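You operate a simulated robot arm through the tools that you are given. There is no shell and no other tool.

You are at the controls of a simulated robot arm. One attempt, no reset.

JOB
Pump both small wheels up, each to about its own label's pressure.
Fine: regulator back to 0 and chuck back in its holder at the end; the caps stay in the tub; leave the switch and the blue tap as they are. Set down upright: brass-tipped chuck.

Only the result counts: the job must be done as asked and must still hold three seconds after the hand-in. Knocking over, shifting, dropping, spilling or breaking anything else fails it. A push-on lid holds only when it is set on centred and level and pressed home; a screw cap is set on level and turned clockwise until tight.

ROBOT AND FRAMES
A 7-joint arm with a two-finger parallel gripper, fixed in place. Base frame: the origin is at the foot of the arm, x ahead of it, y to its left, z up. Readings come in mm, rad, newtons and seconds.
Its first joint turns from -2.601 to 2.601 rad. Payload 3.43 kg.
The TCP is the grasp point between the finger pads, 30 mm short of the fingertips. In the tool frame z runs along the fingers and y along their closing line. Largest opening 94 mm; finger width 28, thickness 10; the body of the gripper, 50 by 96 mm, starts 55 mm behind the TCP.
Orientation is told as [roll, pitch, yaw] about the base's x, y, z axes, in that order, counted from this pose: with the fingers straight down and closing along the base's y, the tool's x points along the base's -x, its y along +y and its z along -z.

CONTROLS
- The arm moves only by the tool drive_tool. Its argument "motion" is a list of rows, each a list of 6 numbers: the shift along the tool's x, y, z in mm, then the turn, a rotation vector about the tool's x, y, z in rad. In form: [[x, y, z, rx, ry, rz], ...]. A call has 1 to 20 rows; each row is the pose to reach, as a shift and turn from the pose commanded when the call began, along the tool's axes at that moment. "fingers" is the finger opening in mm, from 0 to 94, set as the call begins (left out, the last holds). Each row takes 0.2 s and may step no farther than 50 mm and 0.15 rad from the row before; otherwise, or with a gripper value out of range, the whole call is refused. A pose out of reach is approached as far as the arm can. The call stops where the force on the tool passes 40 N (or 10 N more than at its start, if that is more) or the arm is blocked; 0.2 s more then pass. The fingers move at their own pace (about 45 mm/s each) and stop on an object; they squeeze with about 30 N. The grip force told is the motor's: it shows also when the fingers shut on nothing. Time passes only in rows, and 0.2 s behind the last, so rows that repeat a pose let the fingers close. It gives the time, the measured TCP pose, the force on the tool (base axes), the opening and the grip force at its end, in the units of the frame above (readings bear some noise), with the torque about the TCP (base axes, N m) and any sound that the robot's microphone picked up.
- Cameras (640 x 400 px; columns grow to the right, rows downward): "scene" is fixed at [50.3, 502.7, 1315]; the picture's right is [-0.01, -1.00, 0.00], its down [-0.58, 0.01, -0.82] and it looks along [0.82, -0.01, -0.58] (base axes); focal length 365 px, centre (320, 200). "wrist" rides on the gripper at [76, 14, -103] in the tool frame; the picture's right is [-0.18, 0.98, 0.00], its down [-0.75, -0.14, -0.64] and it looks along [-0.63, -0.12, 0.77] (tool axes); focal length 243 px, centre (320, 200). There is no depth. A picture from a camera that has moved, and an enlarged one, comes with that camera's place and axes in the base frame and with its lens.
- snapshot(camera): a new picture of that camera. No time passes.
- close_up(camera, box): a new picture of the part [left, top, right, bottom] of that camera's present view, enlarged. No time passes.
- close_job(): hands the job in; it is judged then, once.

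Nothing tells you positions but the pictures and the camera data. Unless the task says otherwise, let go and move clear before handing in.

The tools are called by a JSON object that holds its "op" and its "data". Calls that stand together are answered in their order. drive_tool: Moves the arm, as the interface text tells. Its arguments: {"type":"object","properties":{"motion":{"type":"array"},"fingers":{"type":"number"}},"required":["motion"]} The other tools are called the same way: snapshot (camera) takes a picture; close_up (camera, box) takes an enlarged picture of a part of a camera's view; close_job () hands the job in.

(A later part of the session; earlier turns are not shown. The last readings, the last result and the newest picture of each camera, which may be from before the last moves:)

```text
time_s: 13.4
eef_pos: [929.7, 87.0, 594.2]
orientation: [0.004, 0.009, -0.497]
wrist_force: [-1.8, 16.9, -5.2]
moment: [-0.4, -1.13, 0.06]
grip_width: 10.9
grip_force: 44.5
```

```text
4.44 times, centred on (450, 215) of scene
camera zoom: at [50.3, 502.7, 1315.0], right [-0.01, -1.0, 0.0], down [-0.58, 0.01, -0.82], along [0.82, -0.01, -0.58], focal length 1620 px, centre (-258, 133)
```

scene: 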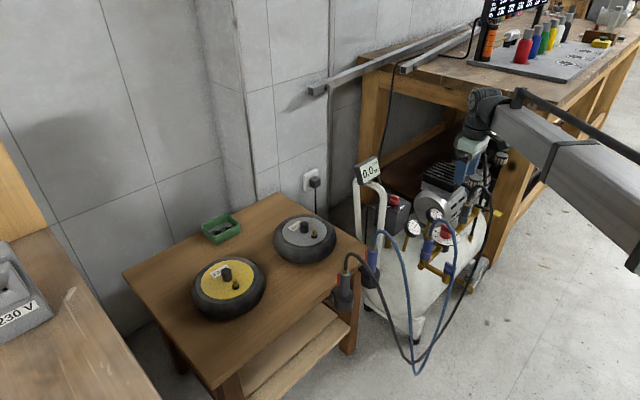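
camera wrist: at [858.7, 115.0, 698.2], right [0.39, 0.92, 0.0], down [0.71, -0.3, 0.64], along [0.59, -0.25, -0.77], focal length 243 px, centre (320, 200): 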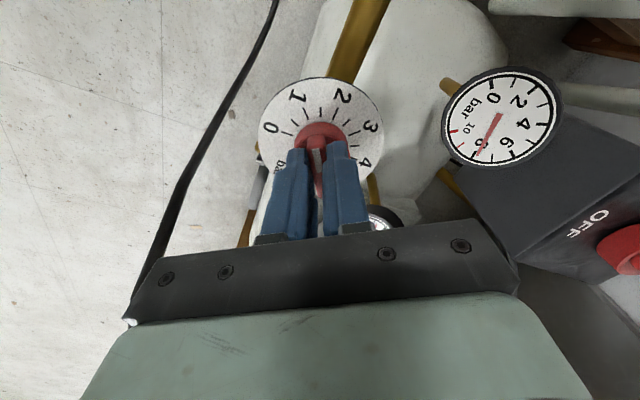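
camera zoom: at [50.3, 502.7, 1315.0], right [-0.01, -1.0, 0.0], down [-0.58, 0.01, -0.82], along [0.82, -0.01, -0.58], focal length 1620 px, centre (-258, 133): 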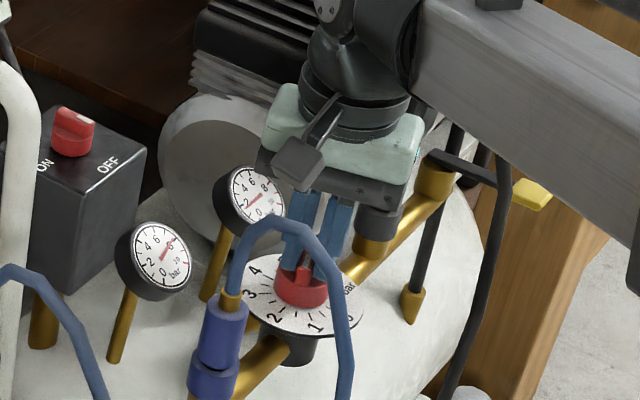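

The side load suggests the knob axis is about 5 mm further in x than the tool. I'll recentre the tool along the rib and finish the turn to 2 bar.

{"op": "drive_tool", "data": {"motion": [[-2.2, 1.0, 0, 0, 0, 0], [-4.5, 2.1, 0, 0, 0, 0], [-4.5, 2.1, 0, 0, 0, 0.1], [-4.5, 2.1, 0, 0, 0, 0.2], [-4.5, 2.1, 0, 0, 0, 0.288]]}}

{"op": "close_up", "data": {"camera": "scene", "box": [410, 195, 460, 235]}}

{"op": "snapshot", "data": {"camera": "wrist"}}

```text
time_s: 14.2
eef_pos: [930.4, 86.1, 594.4]
orientation: [0.001, 0.018, -0.573]
wrist_force: [-2.3, 3.6, 3.1]
moment: [-0.51, -0.77, -0.01]
grip_width: 11.1
grip_force: 44.7
stopped in row 3: the force on the tool passed its limit at 41 N (the readings are from after the stop); the commanded pose is now the measured one
```

```text
10.00 times, centred on (435, 215) of scene
camera zoom: at [50.3, 502.7, 1315.0], right [-0.01, -1.0, 0.0], down [-0.58, 0.01, -0.82], along [0.82, -0.01, -0.58], focal length 3646 px, centre (-830, 50)
```

zoom: 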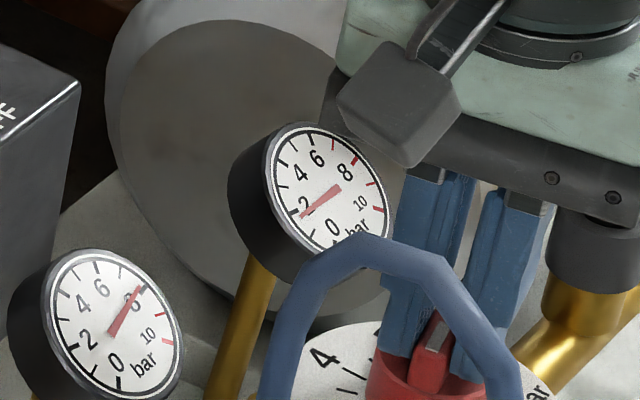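

```text
taken
camera wrist: at [875.7, 138.6, 699.0], right [0.69, 0.73, 0.0], down [0.57, -0.53, 0.63], along [0.45, -0.43, -0.78], focal length 243 px, centre (320, 200)
```

wrist: 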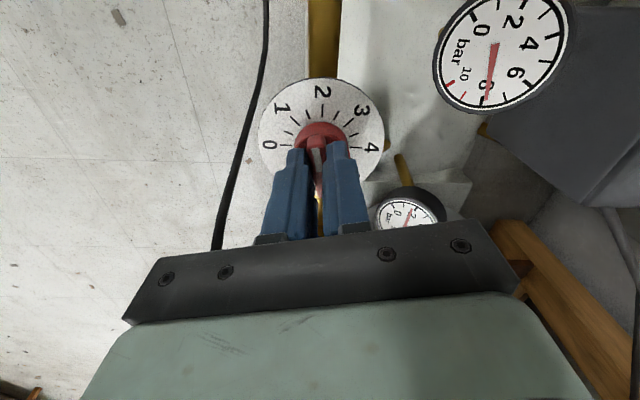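

The pads hold the rib firmly, so I'll turn about the true axis near (934, 86) instead of sliding. The gauge reads about 1.75 now; a bit more turn is needed.

{"op": "drive_tool", "data": {"motion": [[0.08, 0.16, 0, 0, 0, 0.053], [0.16, 0.33, 0, 0, 0, 0.106], [0.24, 0.5, 0, 0, 0, 0.16], [0.33, 0.66, 0, 0, 0, 0.212]]}}

{"op": "close_up", "data": {"camera": "scene", "box": [410, 195, 460, 235]}}

{"op": "snapshot", "data": {"camera": "wrist"}}

{"op": "close_up", "data": {"camera": "wrist", "box": [255, 70, 385, 180]}}

```text
time_s: 15.2
eef_pos: [930.7, 87.1, 594.0]
orientation: [-0.002, 0.018, -0.784]
wrist_force: [5.0, 9.2, 5.7]
moment: [0.74, 0.13, 0.07]
grip_width: 10.8
grip_force: 44.6
```

```text
10.00 times, centred on (435, 215) of scene
camera zoom: at [50.3, 502.7, 1315.0], right [-0.01, -1.0, 0.0], down [-0.58, 0.01, -0.82], along [0.82, -0.01, -0.58], focal length 3646 px, centre (-830, 50)
```

zoom: 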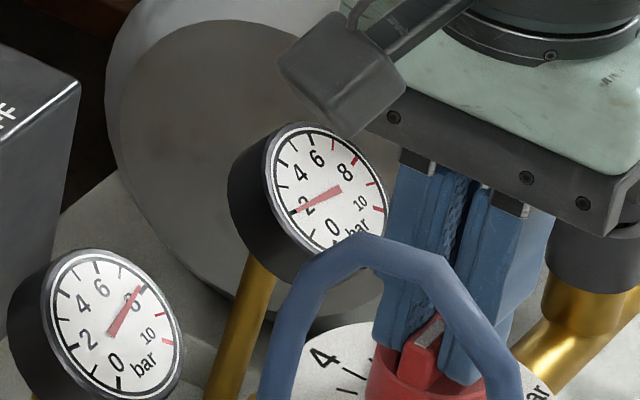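

```text
taken
camera wrist: at [888.7, 149.8, 699.0], right [0.83, 0.56, -0.01], down [0.44, -0.64, 0.63], along [0.35, -0.52, -0.78], focal length 243 px, centre (320, 200)
```

wrist: 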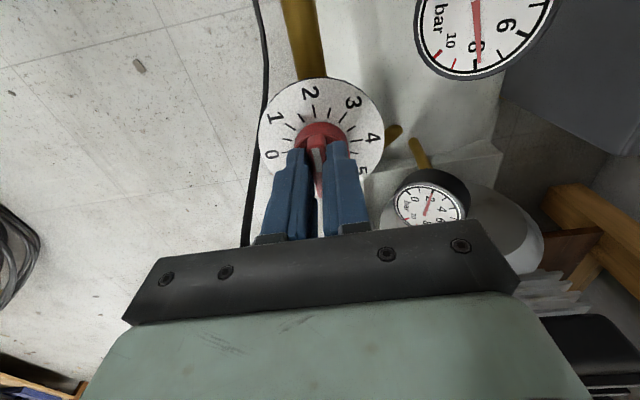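

```text
3.64 times, centred on (320, 125) of wrist
camera zoom: at [888.7, 149.8, 699.0], right [0.83, 0.56, -0.01], down [0.44, -0.64, 0.63], along [0.35, -0.52, -0.78], focal length 882 px, centre (320, 473)
```

zoom: 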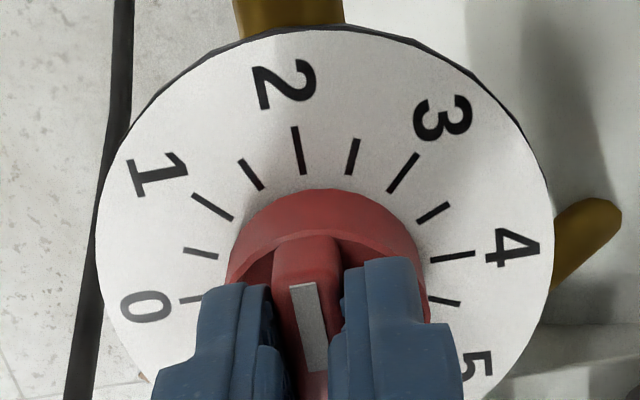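

The gauge reads about 2 with the pointer on the 2 tick. I'll release and rise straight up, then check the dial.

{"op": "drive_tool", "data": {"motion": [[0, 0, 0, 0, 0, 0], [0, 0, 0, 0, 0, 0], [0, 0, 0, 0, 0, 0]], "fingers": 36}}

{"op": "drive_tool", "data": {"motion": [[0, 0, -30, 0, 0, 0], [0, 0, -70, 0, 0, 0], [0, 0, -110, 0, 0, 0], [0, 0, -150, 0, 0, 0]]}}

{"op": "snapshot", "data": {"camera": "wrist"}}

{"op": "close_up", "data": {"camera": "wrist", "box": [240, 30, 440, 160]}}

{"op": "close_up", "data": {"camera": "scene", "box": [410, 195, 460, 235]}}

```text
time_s: 16.0
eef_pos: [930.5, 86.5, 594.2]
orientation: [-0.003, 0.018, -0.785]
wrist_force: [0.0, -0.7, -0.1]
moment: [0.01, 0.03, -0.01]
grip_width: 35.9
grip_force: 0.1
```

```text
time_s: 17.0
eef_pos: [932.4, 84.9, 743.6]
orientation: [-0.004, 0.019, -0.786]
wrist_force: [-0.1, 0.2, 0.3]
moment: [0.0, 0.02, 0.02]
grip_width: 36.0
grip_force: 0.1
```

```text
taken
camera wrist: at [889.8, 147.3, 849.5], right [0.82, 0.57, -0.01], down [0.44, -0.64, 0.63], along [0.35, -0.52, -0.78], focal length 243 px, centre (320, 200)
```

wrist: 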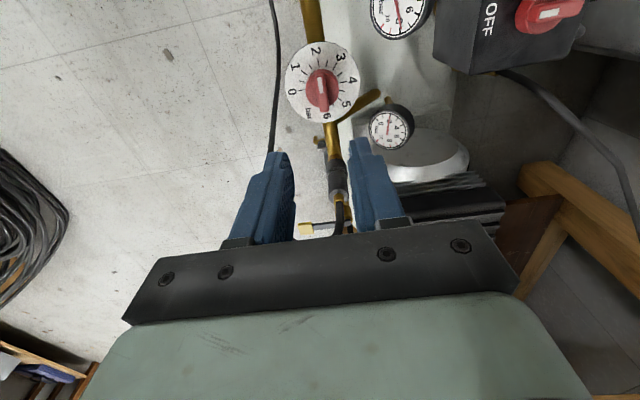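

```text
3.08 times, centred on (340, 95) of wrist
camera zoom: at [889.8, 147.3, 849.5], right [0.82, 0.57, -0.01], down [0.44, -0.64, 0.63], along [0.35, -0.52, -0.78], focal length 746 px, centre (258, 523)
```

zoom: 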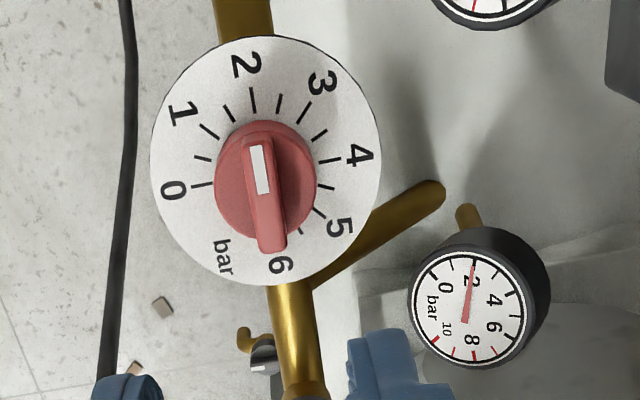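

```text
10.00 times, centred on (435, 215) of scene
camera zoom: at [50.3, 502.7, 1315.0], right [-0.01, -1.0, 0.0], down [-0.58, 0.01, -0.82], along [0.82, -0.01, -0.58], focal length 3646 px, centre (-830, 50)
```

zoom: 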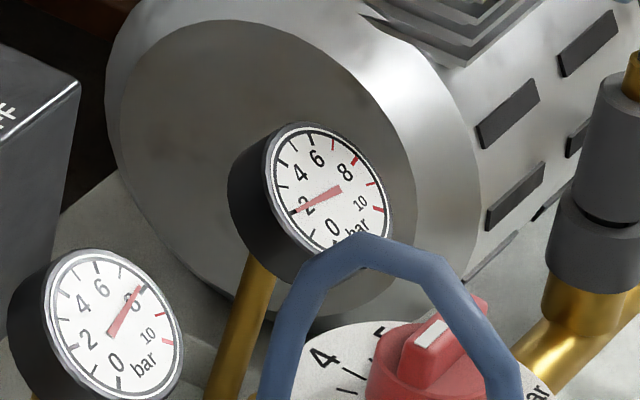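

The regulator is set to 2.0 and the gauge agrees. Next I'll move over toward the grey chuck, staying high, to view it from the table's left-edge side.

{"op": "drive_tool", "data": {"motion": [[42, 6.6, -15, 0, 0, 0], [84, 13, -30, 0, 0, 0], [127, 20, -48, 0, -0.01, 0], [169, 26, -48, 0, -0.018, 0], [211, 33, -48, 0, -0.018, 0], [254, 39, -48, 0, -0.018, -0.02], [296, 46, -48, 0, -0.018, -0.04], [338, 53, -48, 0, -0.018, -0.06], [381, 59, -48, 0, -0.018, -0.07], [423, 66, -48, 0, -0.018, -0.07]], "fingers": 60}}

{"op": "snapshot", "data": {"camera": "wrist"}}

{"op": "snapshot", "data": {"camera": "scene"}}

```text
time_s: 19.2
eef_pos: [677.1, 432.5, 799.8]
orientation: [-0.003, 0.0, -0.715]
wrist_force: [0.9, 0.6, 0.0]
moment: [-0.03, 0.0, 0.01]
grip_width: 59.9
grip_force: 0.0
```

```text
taken
camera wrist: at [630.3, 492.7, 903.9], right [0.78, 0.62, 0.0], down [0.48, -0.6, 0.64], along [0.4, -0.51, -0.77], focal length 243 px, centre (320, 200)
```

wrist: 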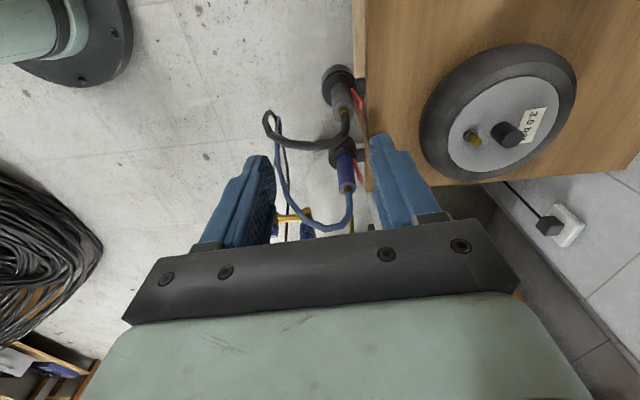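

```text
taken
```

scene: 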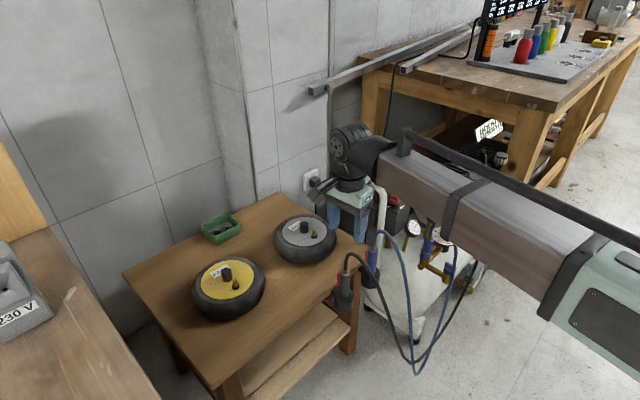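

{"op": "close_up", "data": {"camera": "wrist", "box": [255, 55, 375, 155]}}

{"op": "close_up", "data": {"camera": "wrist", "box": [310, 55, 380, 125]}}

{"op": "close_up", "data": {"camera": "scene", "box": [320, 240, 380, 320]}}

```text
4.00 times, centred on (315, 105) of wrist
camera zoom: at [630.3, 492.7, 903.9], right [0.78, 0.62, 0.0], down [0.48, -0.6, 0.64], along [0.4, -0.51, -0.77], focal length 970 px, centre (340, 580)
```

zoom: 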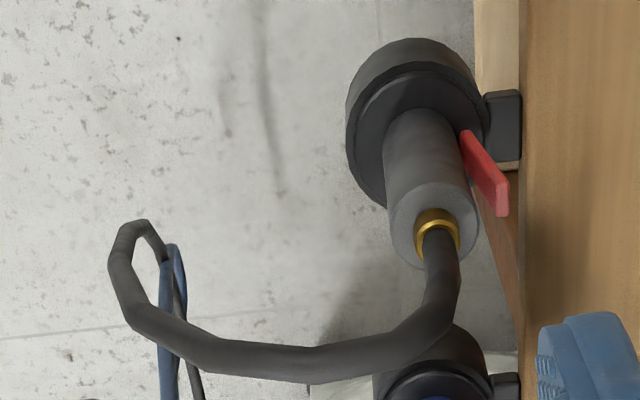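

```text
5.71 times, centred on (345, 90) of wrist
camera zoom: at [630.3, 492.7, 903.9], right [0.78, 0.62, 0.0], down [0.48, -0.6, 0.64], along [0.4, -0.51, -0.77], focal length 1386 px, centre (177, 829)
```

zoom: 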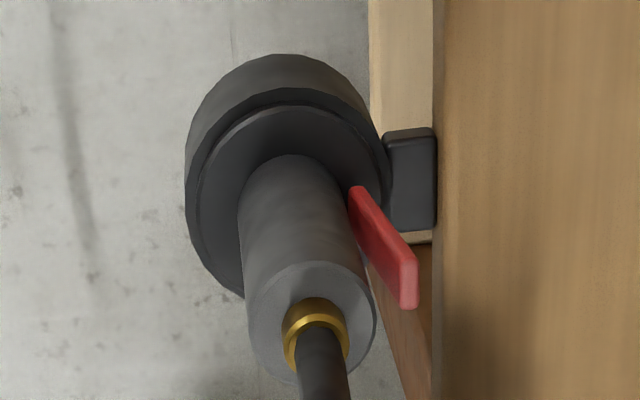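

```text
5.00 times, centred on (350, 280) of scene
camera zoom: at [50.3, 502.7, 1315.0], right [-0.01, -1.0, 0.0], down [-0.58, 0.01, -0.82], along [0.82, -0.01, -0.58], focal length 1823 px, centre (170, -200)
```

zoom: 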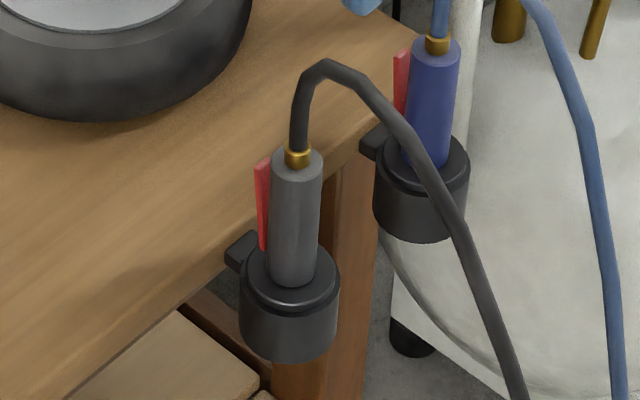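

The grey chuck's axis is near (722.5, 425.6) with its body from z≈503 to 595, the lever on the table side and the hose leaving toward the base side. I'll approach from along the table edge, tilted, stopping at a pre-grasp pose for a look.

{"op": "drive_tool", "data": {"motion": [[6, 3, 12, 0, -0.1125, 0], [12, 6, 25, 0, -0.225, 0], [18, 9, 37, 0, -0.3375, 0], [24, 12, 50, 0, -0.45, 0], [30, 15, 62, 0, -0.5625, 0], [36, 18, 75, 0, -0.675, 0], [42, 21, 87, 0, -0.7875, 0], [48, 25, 100, 0, -0.9, 0]], "fingers": 70}}

{"op": "snapshot", "data": {"camera": "wrist"}}

{"op": "snapshot", "data": {"camera": "scene"}}

```text
time_s: 21.0
eef_pos: [660.4, 482.5, 699.3]
orientation: [-0.004, -0.902, -0.713]
wrist_force: [-0.4, 0.3, 0.1]
moment: [0.01, 0.0, 0.03]
grip_width: 70.0
grip_force: 0.0
```

```text
taken
camera wrist: at [573.5, 575.7, 703.9], right [0.73, 0.67, 0.14], down [-0.12, -0.08, 0.99], along [0.67, -0.74, 0.02], focal length 243 px, centre (320, 200)
```

wrist: 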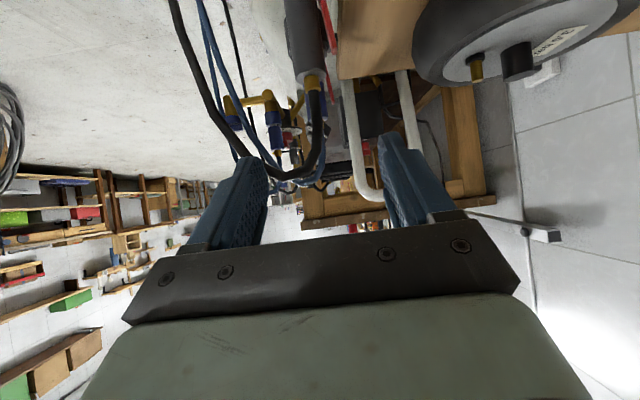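

```text
taken
```

scene: 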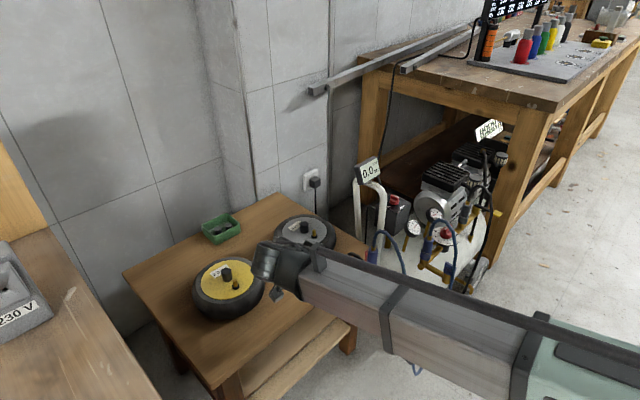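

{"op": "close_up", "data": {"camera": "wrist", "box": [220, 0, 400, 200]}}

{"op": "close_up", "data": {"camera": "wrist", "box": [400, 0, 640, 120]}}

{"op": "close_up", "data": {"camera": "scene", "box": [180, 200, 360, 330]}}

```text
2.00 times, centred on (310, 100) of wrist
camera zoom: at [573.5, 575.7, 703.9], right [0.73, 0.67, 0.14], down [-0.12, -0.08, 0.99], along [0.67, -0.74, 0.02], focal length 485 px, centre (340, 400)
```

zoom: 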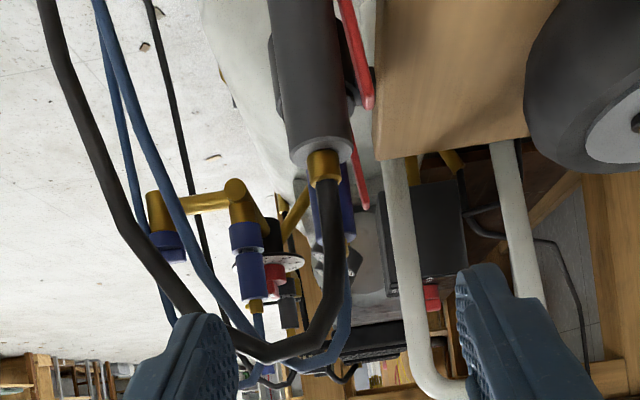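

```text
2.67 times, centred on (520, 60) of wrist
camera zoom: at [573.5, 575.7, 703.9], right [0.73, 0.67, 0.14], down [-0.12, -0.08, 0.99], along [0.67, -0.74, 0.02], focal length 647 px, centre (-213, 573)
```

zoom: 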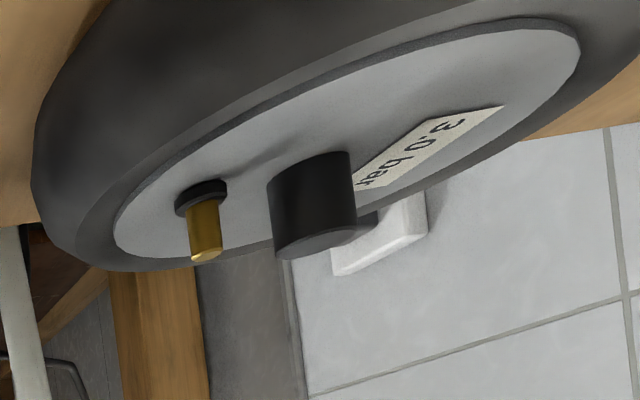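

```text
3.08 times, centred on (270, 265) of scene
camera zoom: at [50.3, 502.7, 1315.0], right [-0.01, -1.0, 0.0], down [-0.58, 0.01, -0.82], along [0.82, -0.01, -0.58], focal length 1122 px, centre (474, 0)
```

zoom: 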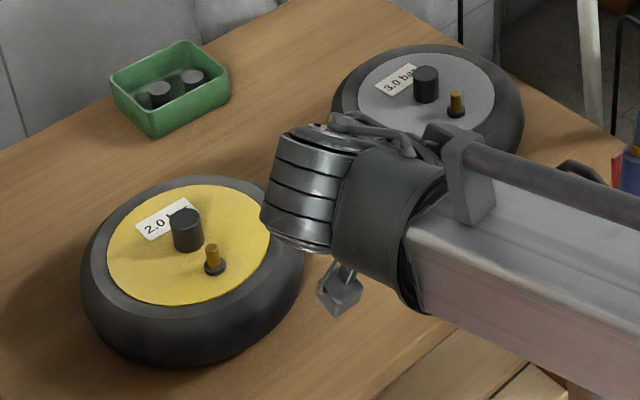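

The chuck's ferrule triangulates to (720, 428, 606). I'll drop to a pre-grasp point 90 mm back along the finger axis.

{"op": "drive_tool", "data": {"motion": [[18, 0, 19, 0, 0, 0], [37, 0, 38, 0, 0, 0], [55.3, 0, 56.6, 0, 0, 0]]}}

{"op": "snapshot", "data": {"camera": "wrist"}}

{"op": "close_up", "data": {"camera": "wrist", "box": [220, 50, 420, 220]}}

```text
time_s: 21.8
eef_pos: [668.8, 474.8, 619.6]
orientation: [-0.003, -0.901, -0.712]
wrist_force: [-0.2, -0.4, 0.8]
moment: [0.02, -0.02, 0.0]
grip_width: 70.2
grip_force: 0.1
```

```text
taken
camera wrist: at [582.1, 568.3, 624.4], right [0.73, 0.67, 0.14], down [-0.12, -0.08, 0.99], along [0.67, -0.74, 0.02], focal length 243 px, centre (320, 200)
```

wrist: 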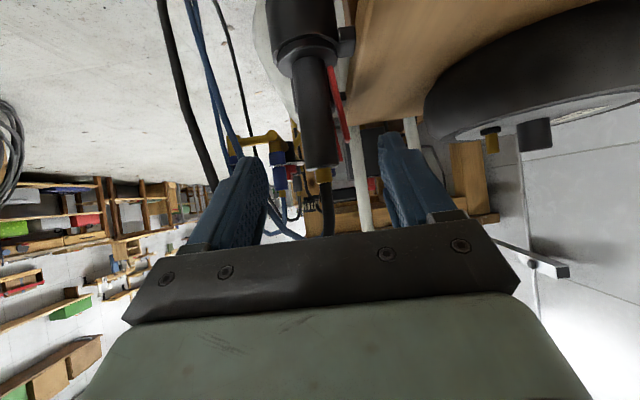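

```text
2.35 times, centred on (320, 135) of wrist
camera zoom: at [582.1, 568.3, 624.4], right [0.73, 0.67, 0.14], down [-0.12, -0.08, 0.99], along [0.67, -0.74, 0.02], focal length 571 px, centre (320, 353)
```

zoom: 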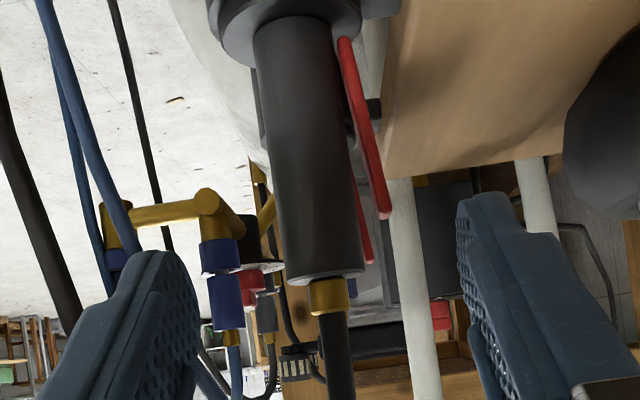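

The chuck sits well between the fingers, lever on one side and body on the other. I'll advance along the finger axis to the grasp point.

{"op": "drive_tool", "data": {"motion": [[0, 0, 25, 0, 0, 0], [0, 0, 50, 0, 0, 0], [0, 0, 70, 0, 0, 0], [0, 0, 89, 0, 0, 0]]}}

{"op": "snapshot", "data": {"camera": "wrist"}}

```text
time_s: 22.8
eef_pos: [721.9, 428.6, 565.8]
orientation: [-0.006, -0.901, -0.71]
wrist_force: [-0.4, 0.7, 0.1]
moment: [0.04, -0.02, -0.01]
grip_width: 69.8
grip_force: 0.1
```

```text
taken
camera wrist: at [634.4, 522.4, 570.2], right [0.73, 0.67, 0.14], down [-0.12, -0.08, 0.99], along [0.67, -0.74, 0.02], focal length 243 px, centre (320, 200)
```

wrist: 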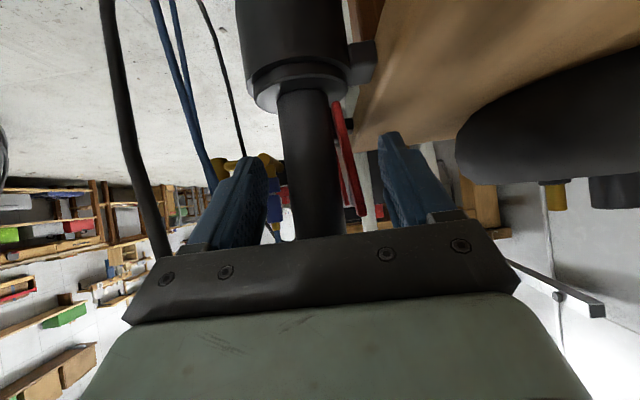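

{"op": "drive_tool", "data": {"motion": [[0, 0, 0, 0, 0, 0], [0, 0, 0, 0, 0, 0], [0, 0, 0, 0, 0, 0], [0, 0, 0, 0, 0, 0]], "fingers": 0}}

{"op": "snapshot", "data": {"camera": "wrist"}}

{"op": "snapshot", "data": {"camera": "scene"}}

```text
time_s: 23.8
eef_pos: [720.6, 428.5, 565.7]
orientation: [-0.006, -0.901, -0.711]
wrist_force: [0.1, -0.2, -0.3]
moment: [0.02, -0.02, 0.02]
grip_width: 31.3
grip_force: 30.0
```

```text
taken
camera wrist: at [634.5, 522.3, 570.4], right [0.73, 0.67, 0.14], down [-0.12, -0.08, 0.99], along [0.67, -0.74, 0.02], focal length 243 px, centre (320, 200)
```

wrist: 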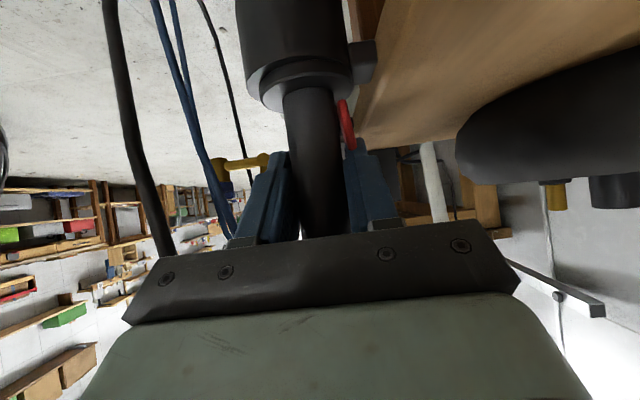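

```text
taken
```

scene: 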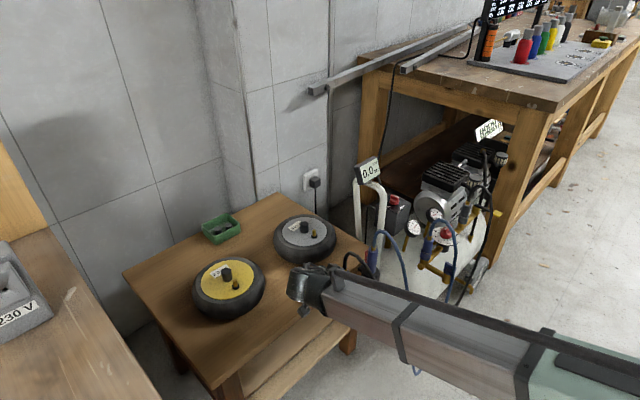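

The chuck is held (31.3 mm, lever squeezed in). I'll lift it straight up and look at its tip.

{"op": "drive_tool", "data": {"motion": [[-7.8, 0, -6.2, 0, 0, 0], [-23.5, 0, -18.6, 0, 0, 0], [-47, 0, -37.3, 0, 0, 0], [-70.6, 0, -55.9, 0, 0, 0], [-94, 0, -74.5, 0, 0, 0]]}}

{"op": "snapshot", "data": {"camera": "wrist"}}

{"op": "close_up", "data": {"camera": "wrist", "box": [220, 0, 420, 180]}}

{"op": "snapshot", "data": {"camera": "scene"}}

```text
time_s: 25.0
eef_pos: [720.5, 429.2, 682.9]
orientation: [-0.005, -0.901, -0.71]
wrist_force: [0.3, 0.1, -2.4]
moment: [0.0, -0.04, -0.03]
grip_width: 31.5
grip_force: 29.5
```

```text
taken
camera wrist: at [633.4, 523.1, 688.4], right [0.73, 0.67, 0.14], down [-0.12, -0.08, 0.99], along [0.67, -0.74, 0.02], focal length 243 px, centre (320, 200)
```

wrist: 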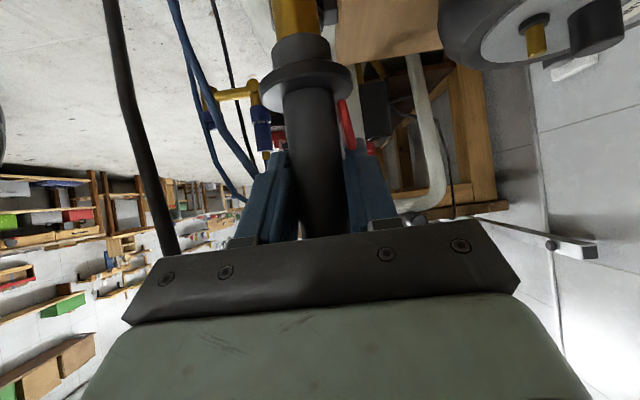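

```text
2.22 times, centred on (320, 90) of wrist
camera zoom: at [633.4, 523.1, 688.4], right [0.73, 0.67, 0.14], down [-0.12, -0.08, 0.99], along [0.67, -0.74, 0.02], focal length 539 px, centre (320, 444)
```

zoom: 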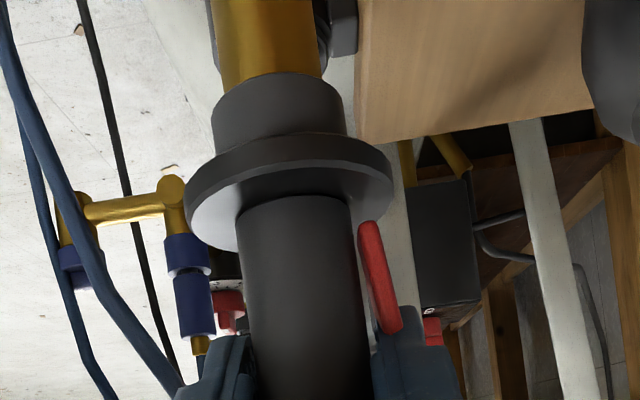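

```text
taken
```

scene: 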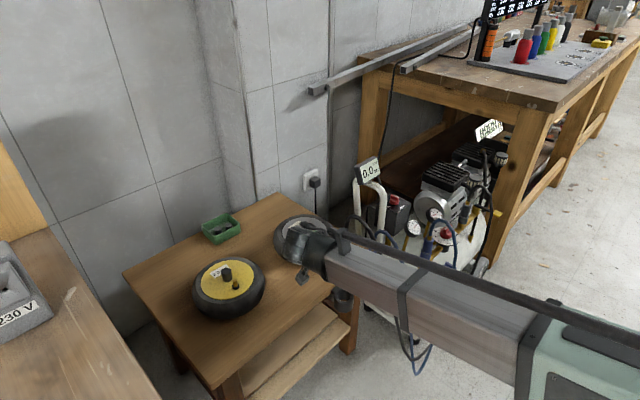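

The grey chuck is the brass-tipped one, with a flange that rests on the holder. I'll carry it high toward the yellow wheel, turning the tool to face outward, and stop beside the valve for a look.

{"op": "drive_tool", "data": {"motion": [[-14, 2, -14, -0.09, 0, -0.071], [-26, 5, -28, -0.18, 0, -0.143], [-30, 8, -45, -0.27, 0, -0.214], [-30, 14, -60, -0.361, 0, -0.286], [-25, 21, -75, -0.451, 0, -0.357], [-17, 29, -88, -0.541, 0, -0.428], [-9, 37, -100, -0.631, 0, -0.5], [0, 44, -112, -0.721, 0, -0.571], [8, 51, -122, -0.811, 0, -0.642], [16, 57, -132, -0.902, 0, -0.714], [24, 63, -141, -0.992, 0, -0.785], [33, 69, -151, -1.082, 0, -0.857], [41.5, 75, -160, -1.172, 0, -0.928]]}}

{"op": "snapshot", "data": {"camera": "wrist"}}

{"op": "snapshot", "data": {"camera": "scene"}}

```text
time_s: 27.8
eef_pos: [656.8, 585.0, 751.7]
orientation: [0.0, -0.901, 0.78]
wrist_force: [-0.7, 0.0, -2.1]
moment: [0.02, 0.01, 0.01]
grip_width: 31.2
grip_force: 30.3
```

```text
taken
camera wrist: at [555.9, 504.4, 756.6], right [-0.61, 0.78, 0.14], down [0.08, -0.12, 0.99], along [0.79, 0.62, 0.02], focal length 243 px, centre (320, 200)
```

wrist: 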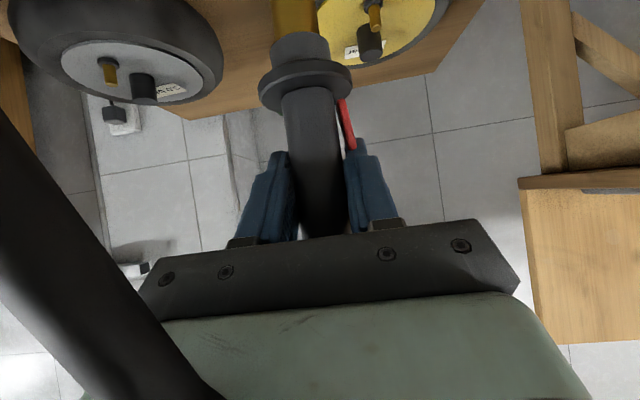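

```text
taken
```

scene: 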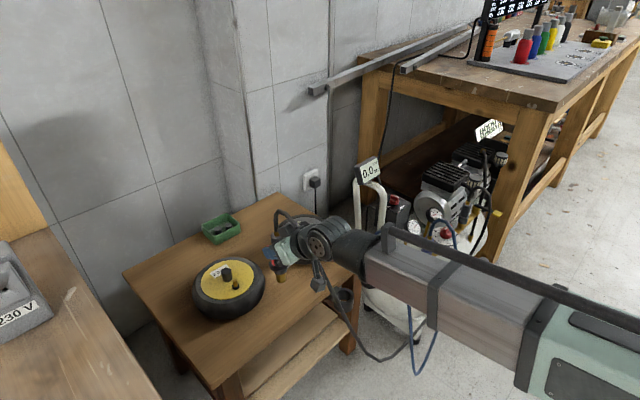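

{"op": "close_up", "data": {"camera": "scene", "box": [250, 200, 350, 310]}}

{"op": "close_up", "data": {"camera": "wrist", "box": [240, 0, 480, 120]}}

{"op": "close_up", "data": {"camera": "wrist", "box": [60, 0, 260, 120]}}

{"op": "close_up", "data": {"camera": "scene", "box": [180, 240, 300, 340]}}

```text
3.64 times, centred on (300, 255) of scene
camera zoom: at [50.3, 502.7, 1315.0], right [-0.01, -1.0, 0.0], down [-0.58, 0.01, -0.82], along [0.82, -0.01, -0.58], focal length 1326 px, centre (393, 0)
```

zoom: 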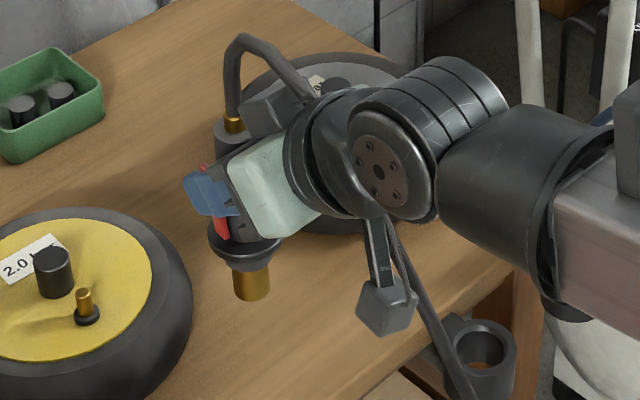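

```text
2.67 times, centred on (360, 60) of wrist
camera zoom: at [555.9, 504.4, 756.6], right [-0.61, 0.78, 0.14], down [0.08, -0.12, 0.99], along [0.79, 0.62, 0.02], focal length 647 px, centre (213, 573)
```

zoom: 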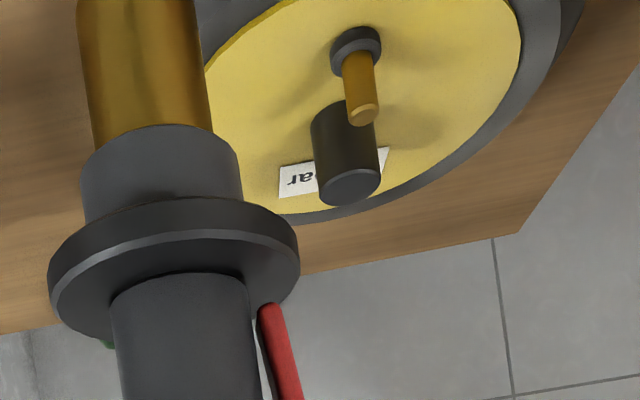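

```text
3.20 times, centred on (160, 60) of wrist
camera zoom: at [555.9, 504.4, 756.6], right [-0.61, 0.78, 0.14], down [0.08, -0.12, 0.99], along [0.79, 0.62, 0.02], focal length 776 px, centre (832, 648)
```

zoom: 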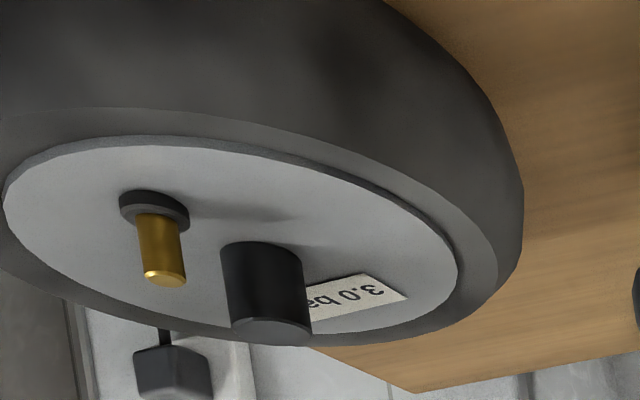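

```text
4.00 times, centred on (240, 290) of scene
camera zoom: at [50.3, 502.7, 1315.0], right [-0.01, -1.0, 0.0], down [-0.58, 0.01, -0.82], along [0.82, -0.01, -0.58], focal length 1458 px, centre (640, -160)
```

zoom: 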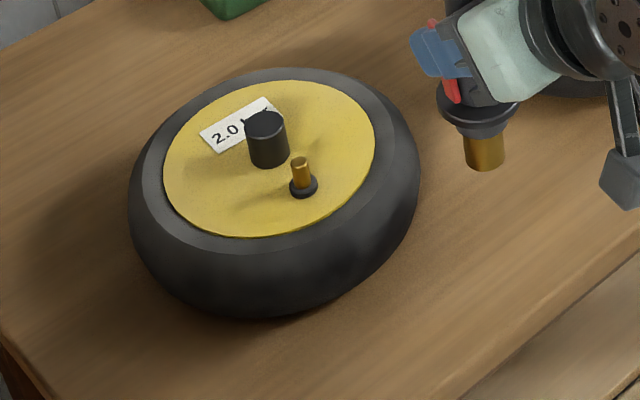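

The tip, flange and yellow valve are all visible; the valve top is at about (695, 712, 603). To pin down how the chuck sits relative to the tool, I'll rotate the heading in place and compare in the scene view.

{"op": "drive_tool", "data": {"motion": [[0, 0, 0, 0.102, 0, 0.081], [0, 0, 0, 0.204, 0, 0.161], [0, 0, 0, 0.306, 0, 0.242], [0, 0, 0, 0.408, 0, 0.323], [0, 0, 0, 0.51, 0, 0.404], [0, 0, 0, 0.6115, 0, 0.4844]]}}

{"op": "close_up", "data": {"camera": "scene", "box": [250, 200, 350, 310]}}

{"op": "snapshot", "data": {"camera": "wrist"}}

```text
time_s: 29.2
eef_pos: [656.9, 585.4, 751.7]
orientation: [-0.003, -0.898, 0.0]
wrist_force: [-0.5, -0.5, -1.3]
moment: [-0.03, 0.01, -0.02]
grip_width: 31.4
grip_force: 30.3
```

```text
3.64 times, centred on (300, 255) of scene
camera zoom: at [50.3, 502.7, 1315.0], right [-0.01, -1.0, 0.0], down [-0.58, 0.01, -0.82], along [0.82, -0.01, -0.58], focal length 1326 px, centre (393, 0)
```

zoom: 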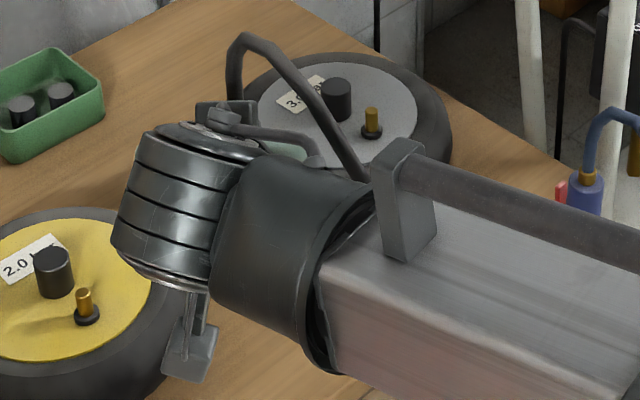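

```text
taken
camera wrist: at [528.7, 599.1, 757.0], right [0.12, 0.98, 0.14], down [-0.03, -0.14, 0.99], along [0.99, -0.12, 0.02], focal length 243 px, centre (320, 200)
```

wrist: 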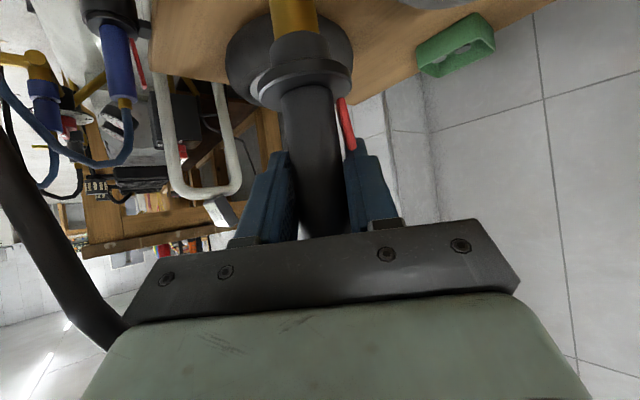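

The arm hides the chuck at that heading. By comparing views I judge the chuck axis coincides with the tool point within a few mm. I'll go to the other side of the yellow valve for a second wide-baseline view.

{"op": "drive_tool", "data": {"motion": [[8, 15, -10, -0.102, 0, -0.081], [17, 31, -21, -0.203, 0, -0.162], [25, 46, -31, -0.305, 0, -0.243], [33, 62, -42, -0.407, 0, -0.324], [42, 77, -52, -0.508, 0, -0.405], [50, 92.6, -62.6, -0.61, 0, -0.486]]}}

{"op": "snapshot", "data": {"camera": "wrist"}}

{"op": "close_up", "data": {"camera": "wrist", "box": [120, 0, 360, 120]}}

{"op": "close_up", "data": {"camera": "scene", "box": [180, 220, 320, 340]}}

```text
time_s: 30.6
eef_pos: [576.5, 675.6, 751.6]
orientation: [-0.001, -0.897, 0.783]
wrist_force: [0.1, 0.0, -1.0]
moment: [-0.05, -0.02, -0.03]
grip_width: 31.3
grip_force: 29.7
```

```text
taken
camera wrist: at [475.4, 596.6, 756.9], right [-0.61, 0.78, 0.14], down [0.08, -0.12, 0.99], along [0.79, 0.61, 0.02], focal length 243 px, centre (320, 200)
```

wrist: 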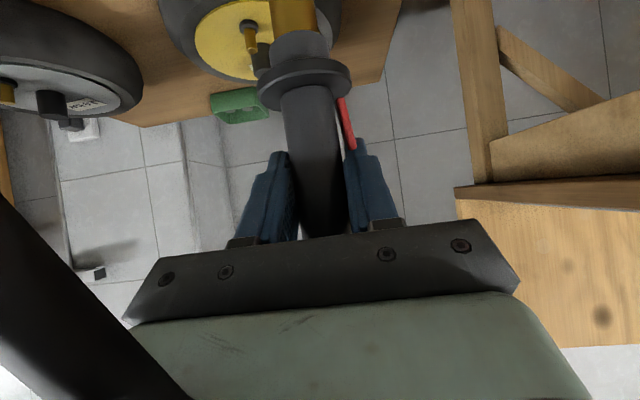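

```text
2.67 times, centred on (240, 60) of wrist
camera zoom: at [475.4, 596.6, 756.9], right [-0.61, 0.78, 0.14], down [0.08, -0.12, 0.99], along [0.79, 0.61, 0.02], focal length 647 px, centre (533, 573)
```

zoom: 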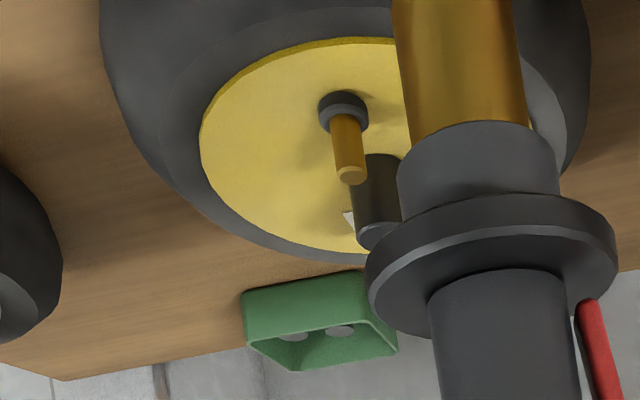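

```text
3.33 times, centred on (250, 280) of scene
camera zoom: at [50.3, 502.7, 1315.0], right [-0.01, -1.0, 0.0], down [-0.58, 0.01, -0.82], along [0.82, -0.01, -0.58], focal length 1215 px, centre (553, -67)
```

zoom: 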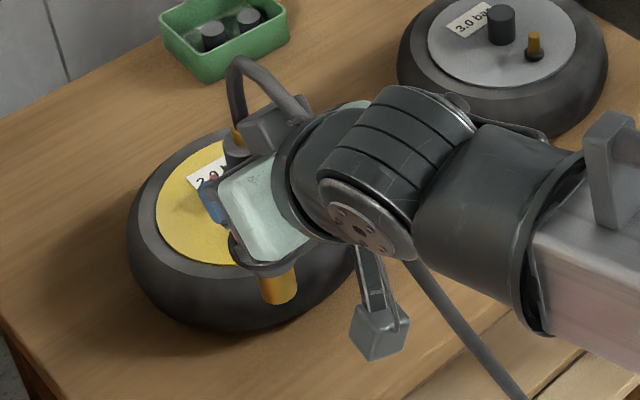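

The yellow valve top is at about (692.5, 709, 604). I'll carry the chuck over it, keeping the tip about 25 mm above the valve, and check alignment in the scene view.

{"op": "drive_tool", "data": {"motion": [[-14, -14.5, 22, 0, 0, 0], [-28, -29, 44.5, 0, 0, 0], [-42, -43.5, 66.5, 0, 0, 0], [-56.1, -58.2, 88.8, 0, 0, 0]]}}

{"op": "close_up", "data": {"camera": "scene", "box": [180, 220, 300, 320]}}

{"op": "snapshot", "data": {"camera": "wrist"}}

```text
time_s: 31.6
eef_pos: [690.9, 709.9, 739.1]
orientation: [-0.002, -0.897, 0.782]
wrist_force: [0.2, -0.6, -0.8]
moment: [0.03, -0.04, -0.03]
grip_width: 31.2
grip_force: 29.9
```

```text
4.00 times, centred on (240, 270) of scene
camera zoom: at [50.3, 502.7, 1315.0], right [-0.01, -1.0, 0.0], down [-0.58, 0.01, -0.82], along [0.82, -0.01, -0.58], focal length 1458 px, centre (640, -80)
```

zoom: 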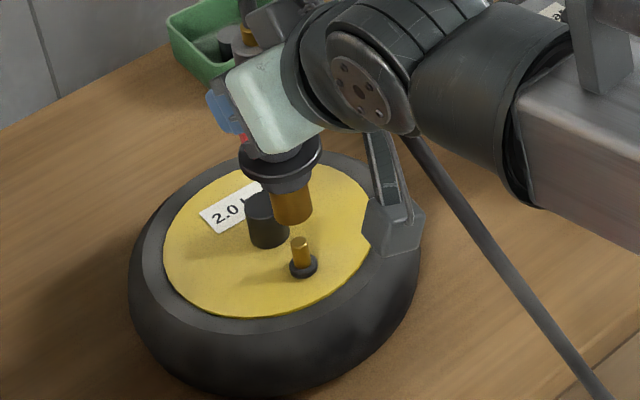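

```text
taken
camera wrist: at [590.5, 629.3, 743.9], right [-0.61, 0.78, 0.14], down [0.08, -0.12, 0.99], along [0.79, 0.61, 0.01], focal length 243 px, centre (320, 200)
```

wrist: 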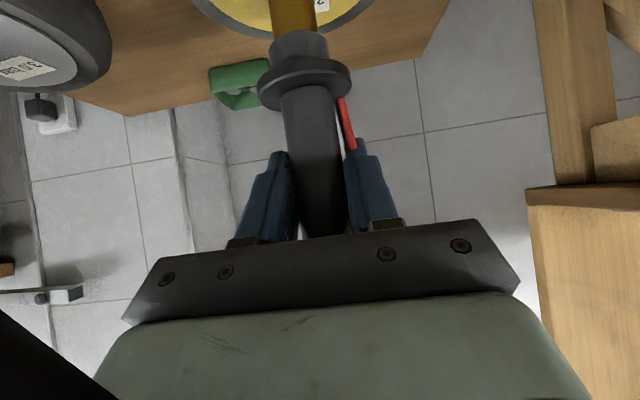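

The tip looks almost exactly above the valve in the scene view. I'll lower it slowly, watching the forces.

{"op": "drive_tool", "data": {"motion": [[5.2, -0.5, 4.1, 0, 0, 0], [10.6, -1.06, 8.2, 0, 0, 0], [15.85, -1.06, 12.2, 0, 0, 0]]}}

{"op": "close_up", "data": {"camera": "scene", "box": [200, 230, 280, 300]}}

```text
time_s: 32.4
eef_pos: [691.3, 708.6, 720.3]
orientation: [-0.002, -0.898, 0.781]
wrist_force: [-0.4, -0.4, -1.6]
moment: [0.01, 0.0, -0.04]
grip_width: 31.1
grip_force: 30.1
```

```text
5.71 times, centred on (240, 265) of scene
camera zoom: at [50.3, 502.7, 1315.0], right [-0.01, -1.0, 0.0], down [-0.58, 0.01, -0.82], along [0.82, -0.01, -0.58], focal length 2083 px, centre (777, -171)
```

zoom: 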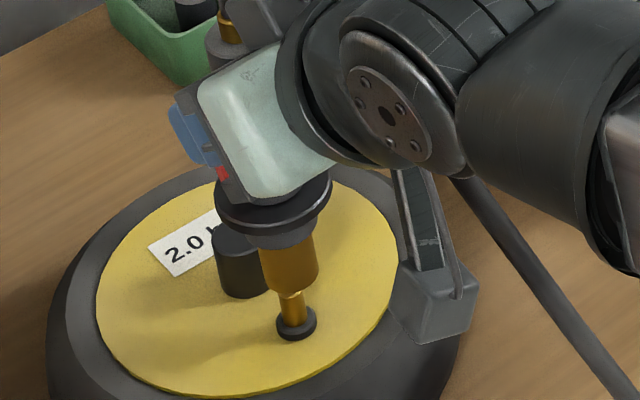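

{"op": "drive_tool", "data": {"motion": [[2.35, 0, 1.87, 0, 0, 0], [4.7, 0, 3.74, 0, 0, 0]]}}

{"op": "close_up", "data": {"camera": "scene", "box": [340, 150, 420, 210]}}

{"op": "close_up", "data": {"camera": "scene", "box": [210, 250, 270, 300]}}

```text
time_s: 33.0
eef_pos: [691.5, 707.9, 714.9]
orientation: [-0.004, -0.897, 0.783]
wrist_force: [0.6, -0.5, -2.0]
moment: [0.01, 0.0, 0.01]
grip_width: 31.1
grip_force: 30.4
```

```text
6.67 times, centred on (380, 180) of scene
camera zoom: at [50.3, 502.7, 1315.0], right [-0.01, -1.0, 0.0], down [-0.58, 0.01, -0.82], along [0.82, -0.01, -0.58], focal length 2430 px, centre (-80, 333)
```

zoom: 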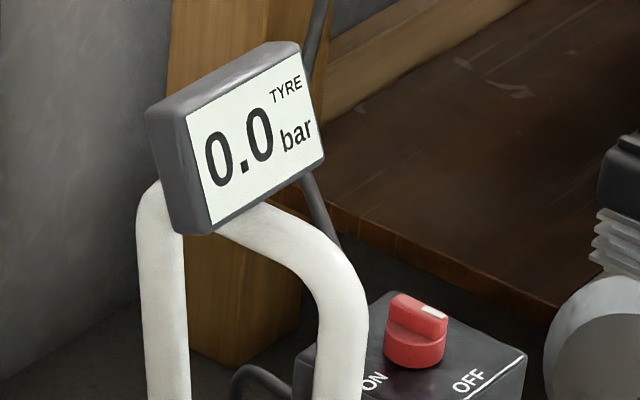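

```text
8.00 times, centred on (240, 275) of scene
camera zoom: at [50.3, 502.7, 1315.0], right [-0.01, -1.0, 0.0], down [-0.58, 0.01, -0.82], along [0.82, -0.01, -0.58], focal length 2917 px, centre (960, -400)
```

zoom: 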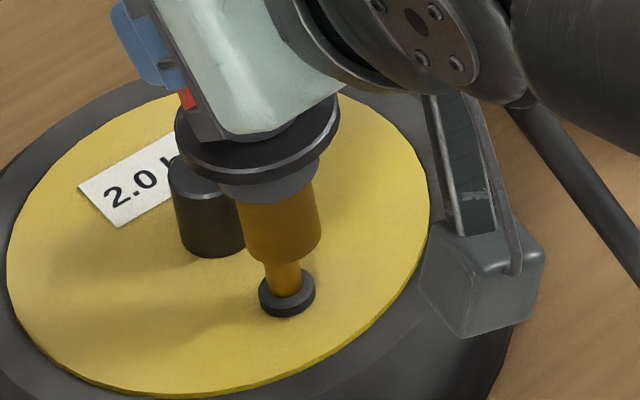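

{"op": "drive_tool", "data": {"motion": [[2.35, 0.4, 1.87, 0, 0, 0], [4.7, 0.4, 3.74, 0, 0, 0]]}}

{"op": "close_up", "data": {"camera": "scene", "box": [340, 150, 420, 210]}}

{"op": "close_up", "data": {"camera": "scene", "box": [210, 250, 270, 300]}}

```text
time_s: 33.6
eef_pos: [692.1, 708.0, 712.1]
orientation: [-0.001, -0.905, 0.783]
wrist_force: [-1.2, -0.8, 28.2]
moment: [0.02, 0.04, 0.08]
grip_width: 31.3
grip_force: 30.4
```

```text
6.67 times, centred on (380, 180) of scene
camera zoom: at [50.3, 502.7, 1315.0], right [-0.01, -1.0, 0.0], down [-0.58, 0.01, -0.82], along [0.82, -0.01, -0.58], focal length 2430 px, centre (-80, 333)
```

zoom: 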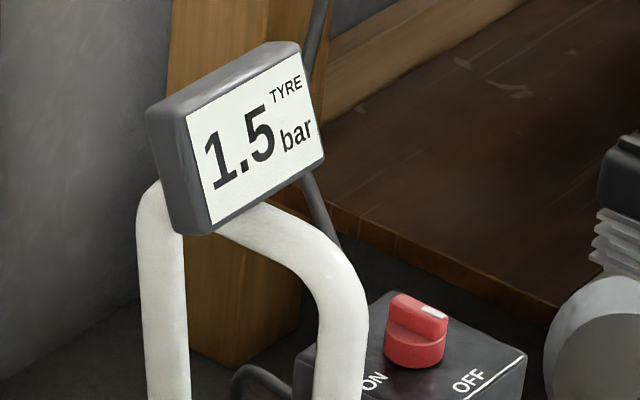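

```text
8.00 times, centred on (240, 275) of scene
camera zoom: at [50.3, 502.7, 1315.0], right [-0.01, -1.0, 0.0], down [-0.58, 0.01, -0.82], along [0.82, -0.01, -0.58], focal length 2917 px, centre (960, -400)
```

zoom: 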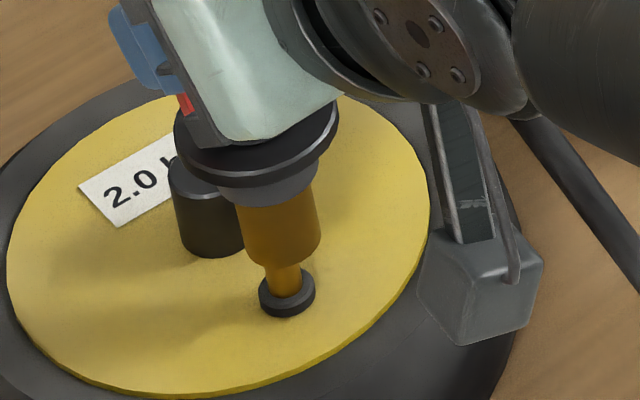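

The chuck is on the valve (28 N) and the display shows the tyre at 1.5 bar. I'll hold for a moment and watch it.

{"op": "drive_tool", "data": {"motion": [[0, 0, 0, 0, 0, 0]]}}

{"op": "close_up", "data": {"camera": "scene", "box": [340, 150, 420, 210]}}

```text
time_s: 34.0
eef_pos: [690.6, 707.8, 710.2]
orientation: [-0.001, -0.903, 0.781]
wrist_force: [0.7, 0.3, 28.0]
moment: [0.19, -0.1, 0.05]
grip_width: 31.3
grip_force: 30.2
```

```text
6.67 times, centred on (380, 180) of scene
camera zoom: at [50.3, 502.7, 1315.0], right [-0.01, -1.0, 0.0], down [-0.58, 0.01, -0.82], along [0.82, -0.01, -0.58], focal length 2430 px, centre (-80, 333)
```

zoom: 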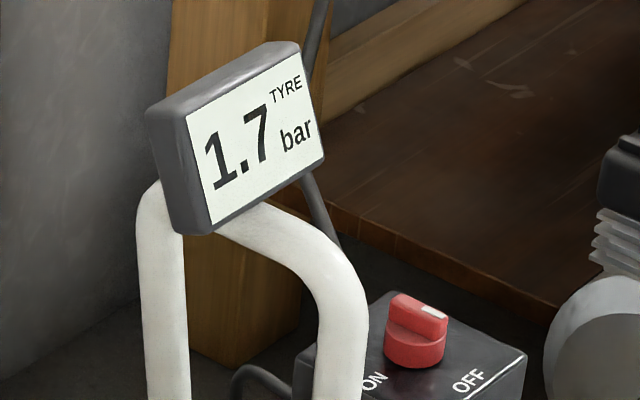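

It is inflating (1.7 and rising toward the regulator's setting). I'll hold a little longer.

{"op": "drive_tool", "data": {"motion": [[0, 0, 0, 0, 0, 0], [0, 0, 0, 0, 0, 0], [0, 0, 0, 0, 0, 0]]}}

{"op": "close_up", "data": {"camera": "scene", "box": [340, 150, 420, 210]}}

```text
time_s: 34.8
eef_pos: [690.4, 707.8, 709.2]
orientation: [-0.002, -0.901, 0.782]
wrist_force: [0.2, 0.7, 26.7]
moment: [0.19, -0.09, 0.01]
grip_width: 31.0
grip_force: 30.3
```

```text
6.67 times, centred on (380, 180) of scene
camera zoom: at [50.3, 502.7, 1315.0], right [-0.01, -1.0, 0.0], down [-0.58, 0.01, -0.82], along [0.82, -0.01, -0.58], focal length 2430 px, centre (-80, 333)
```

zoom: 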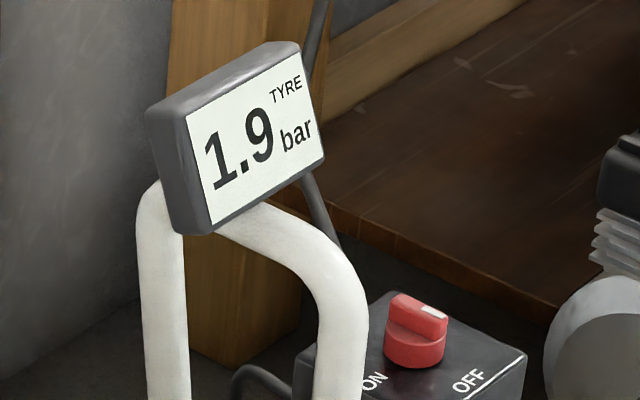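

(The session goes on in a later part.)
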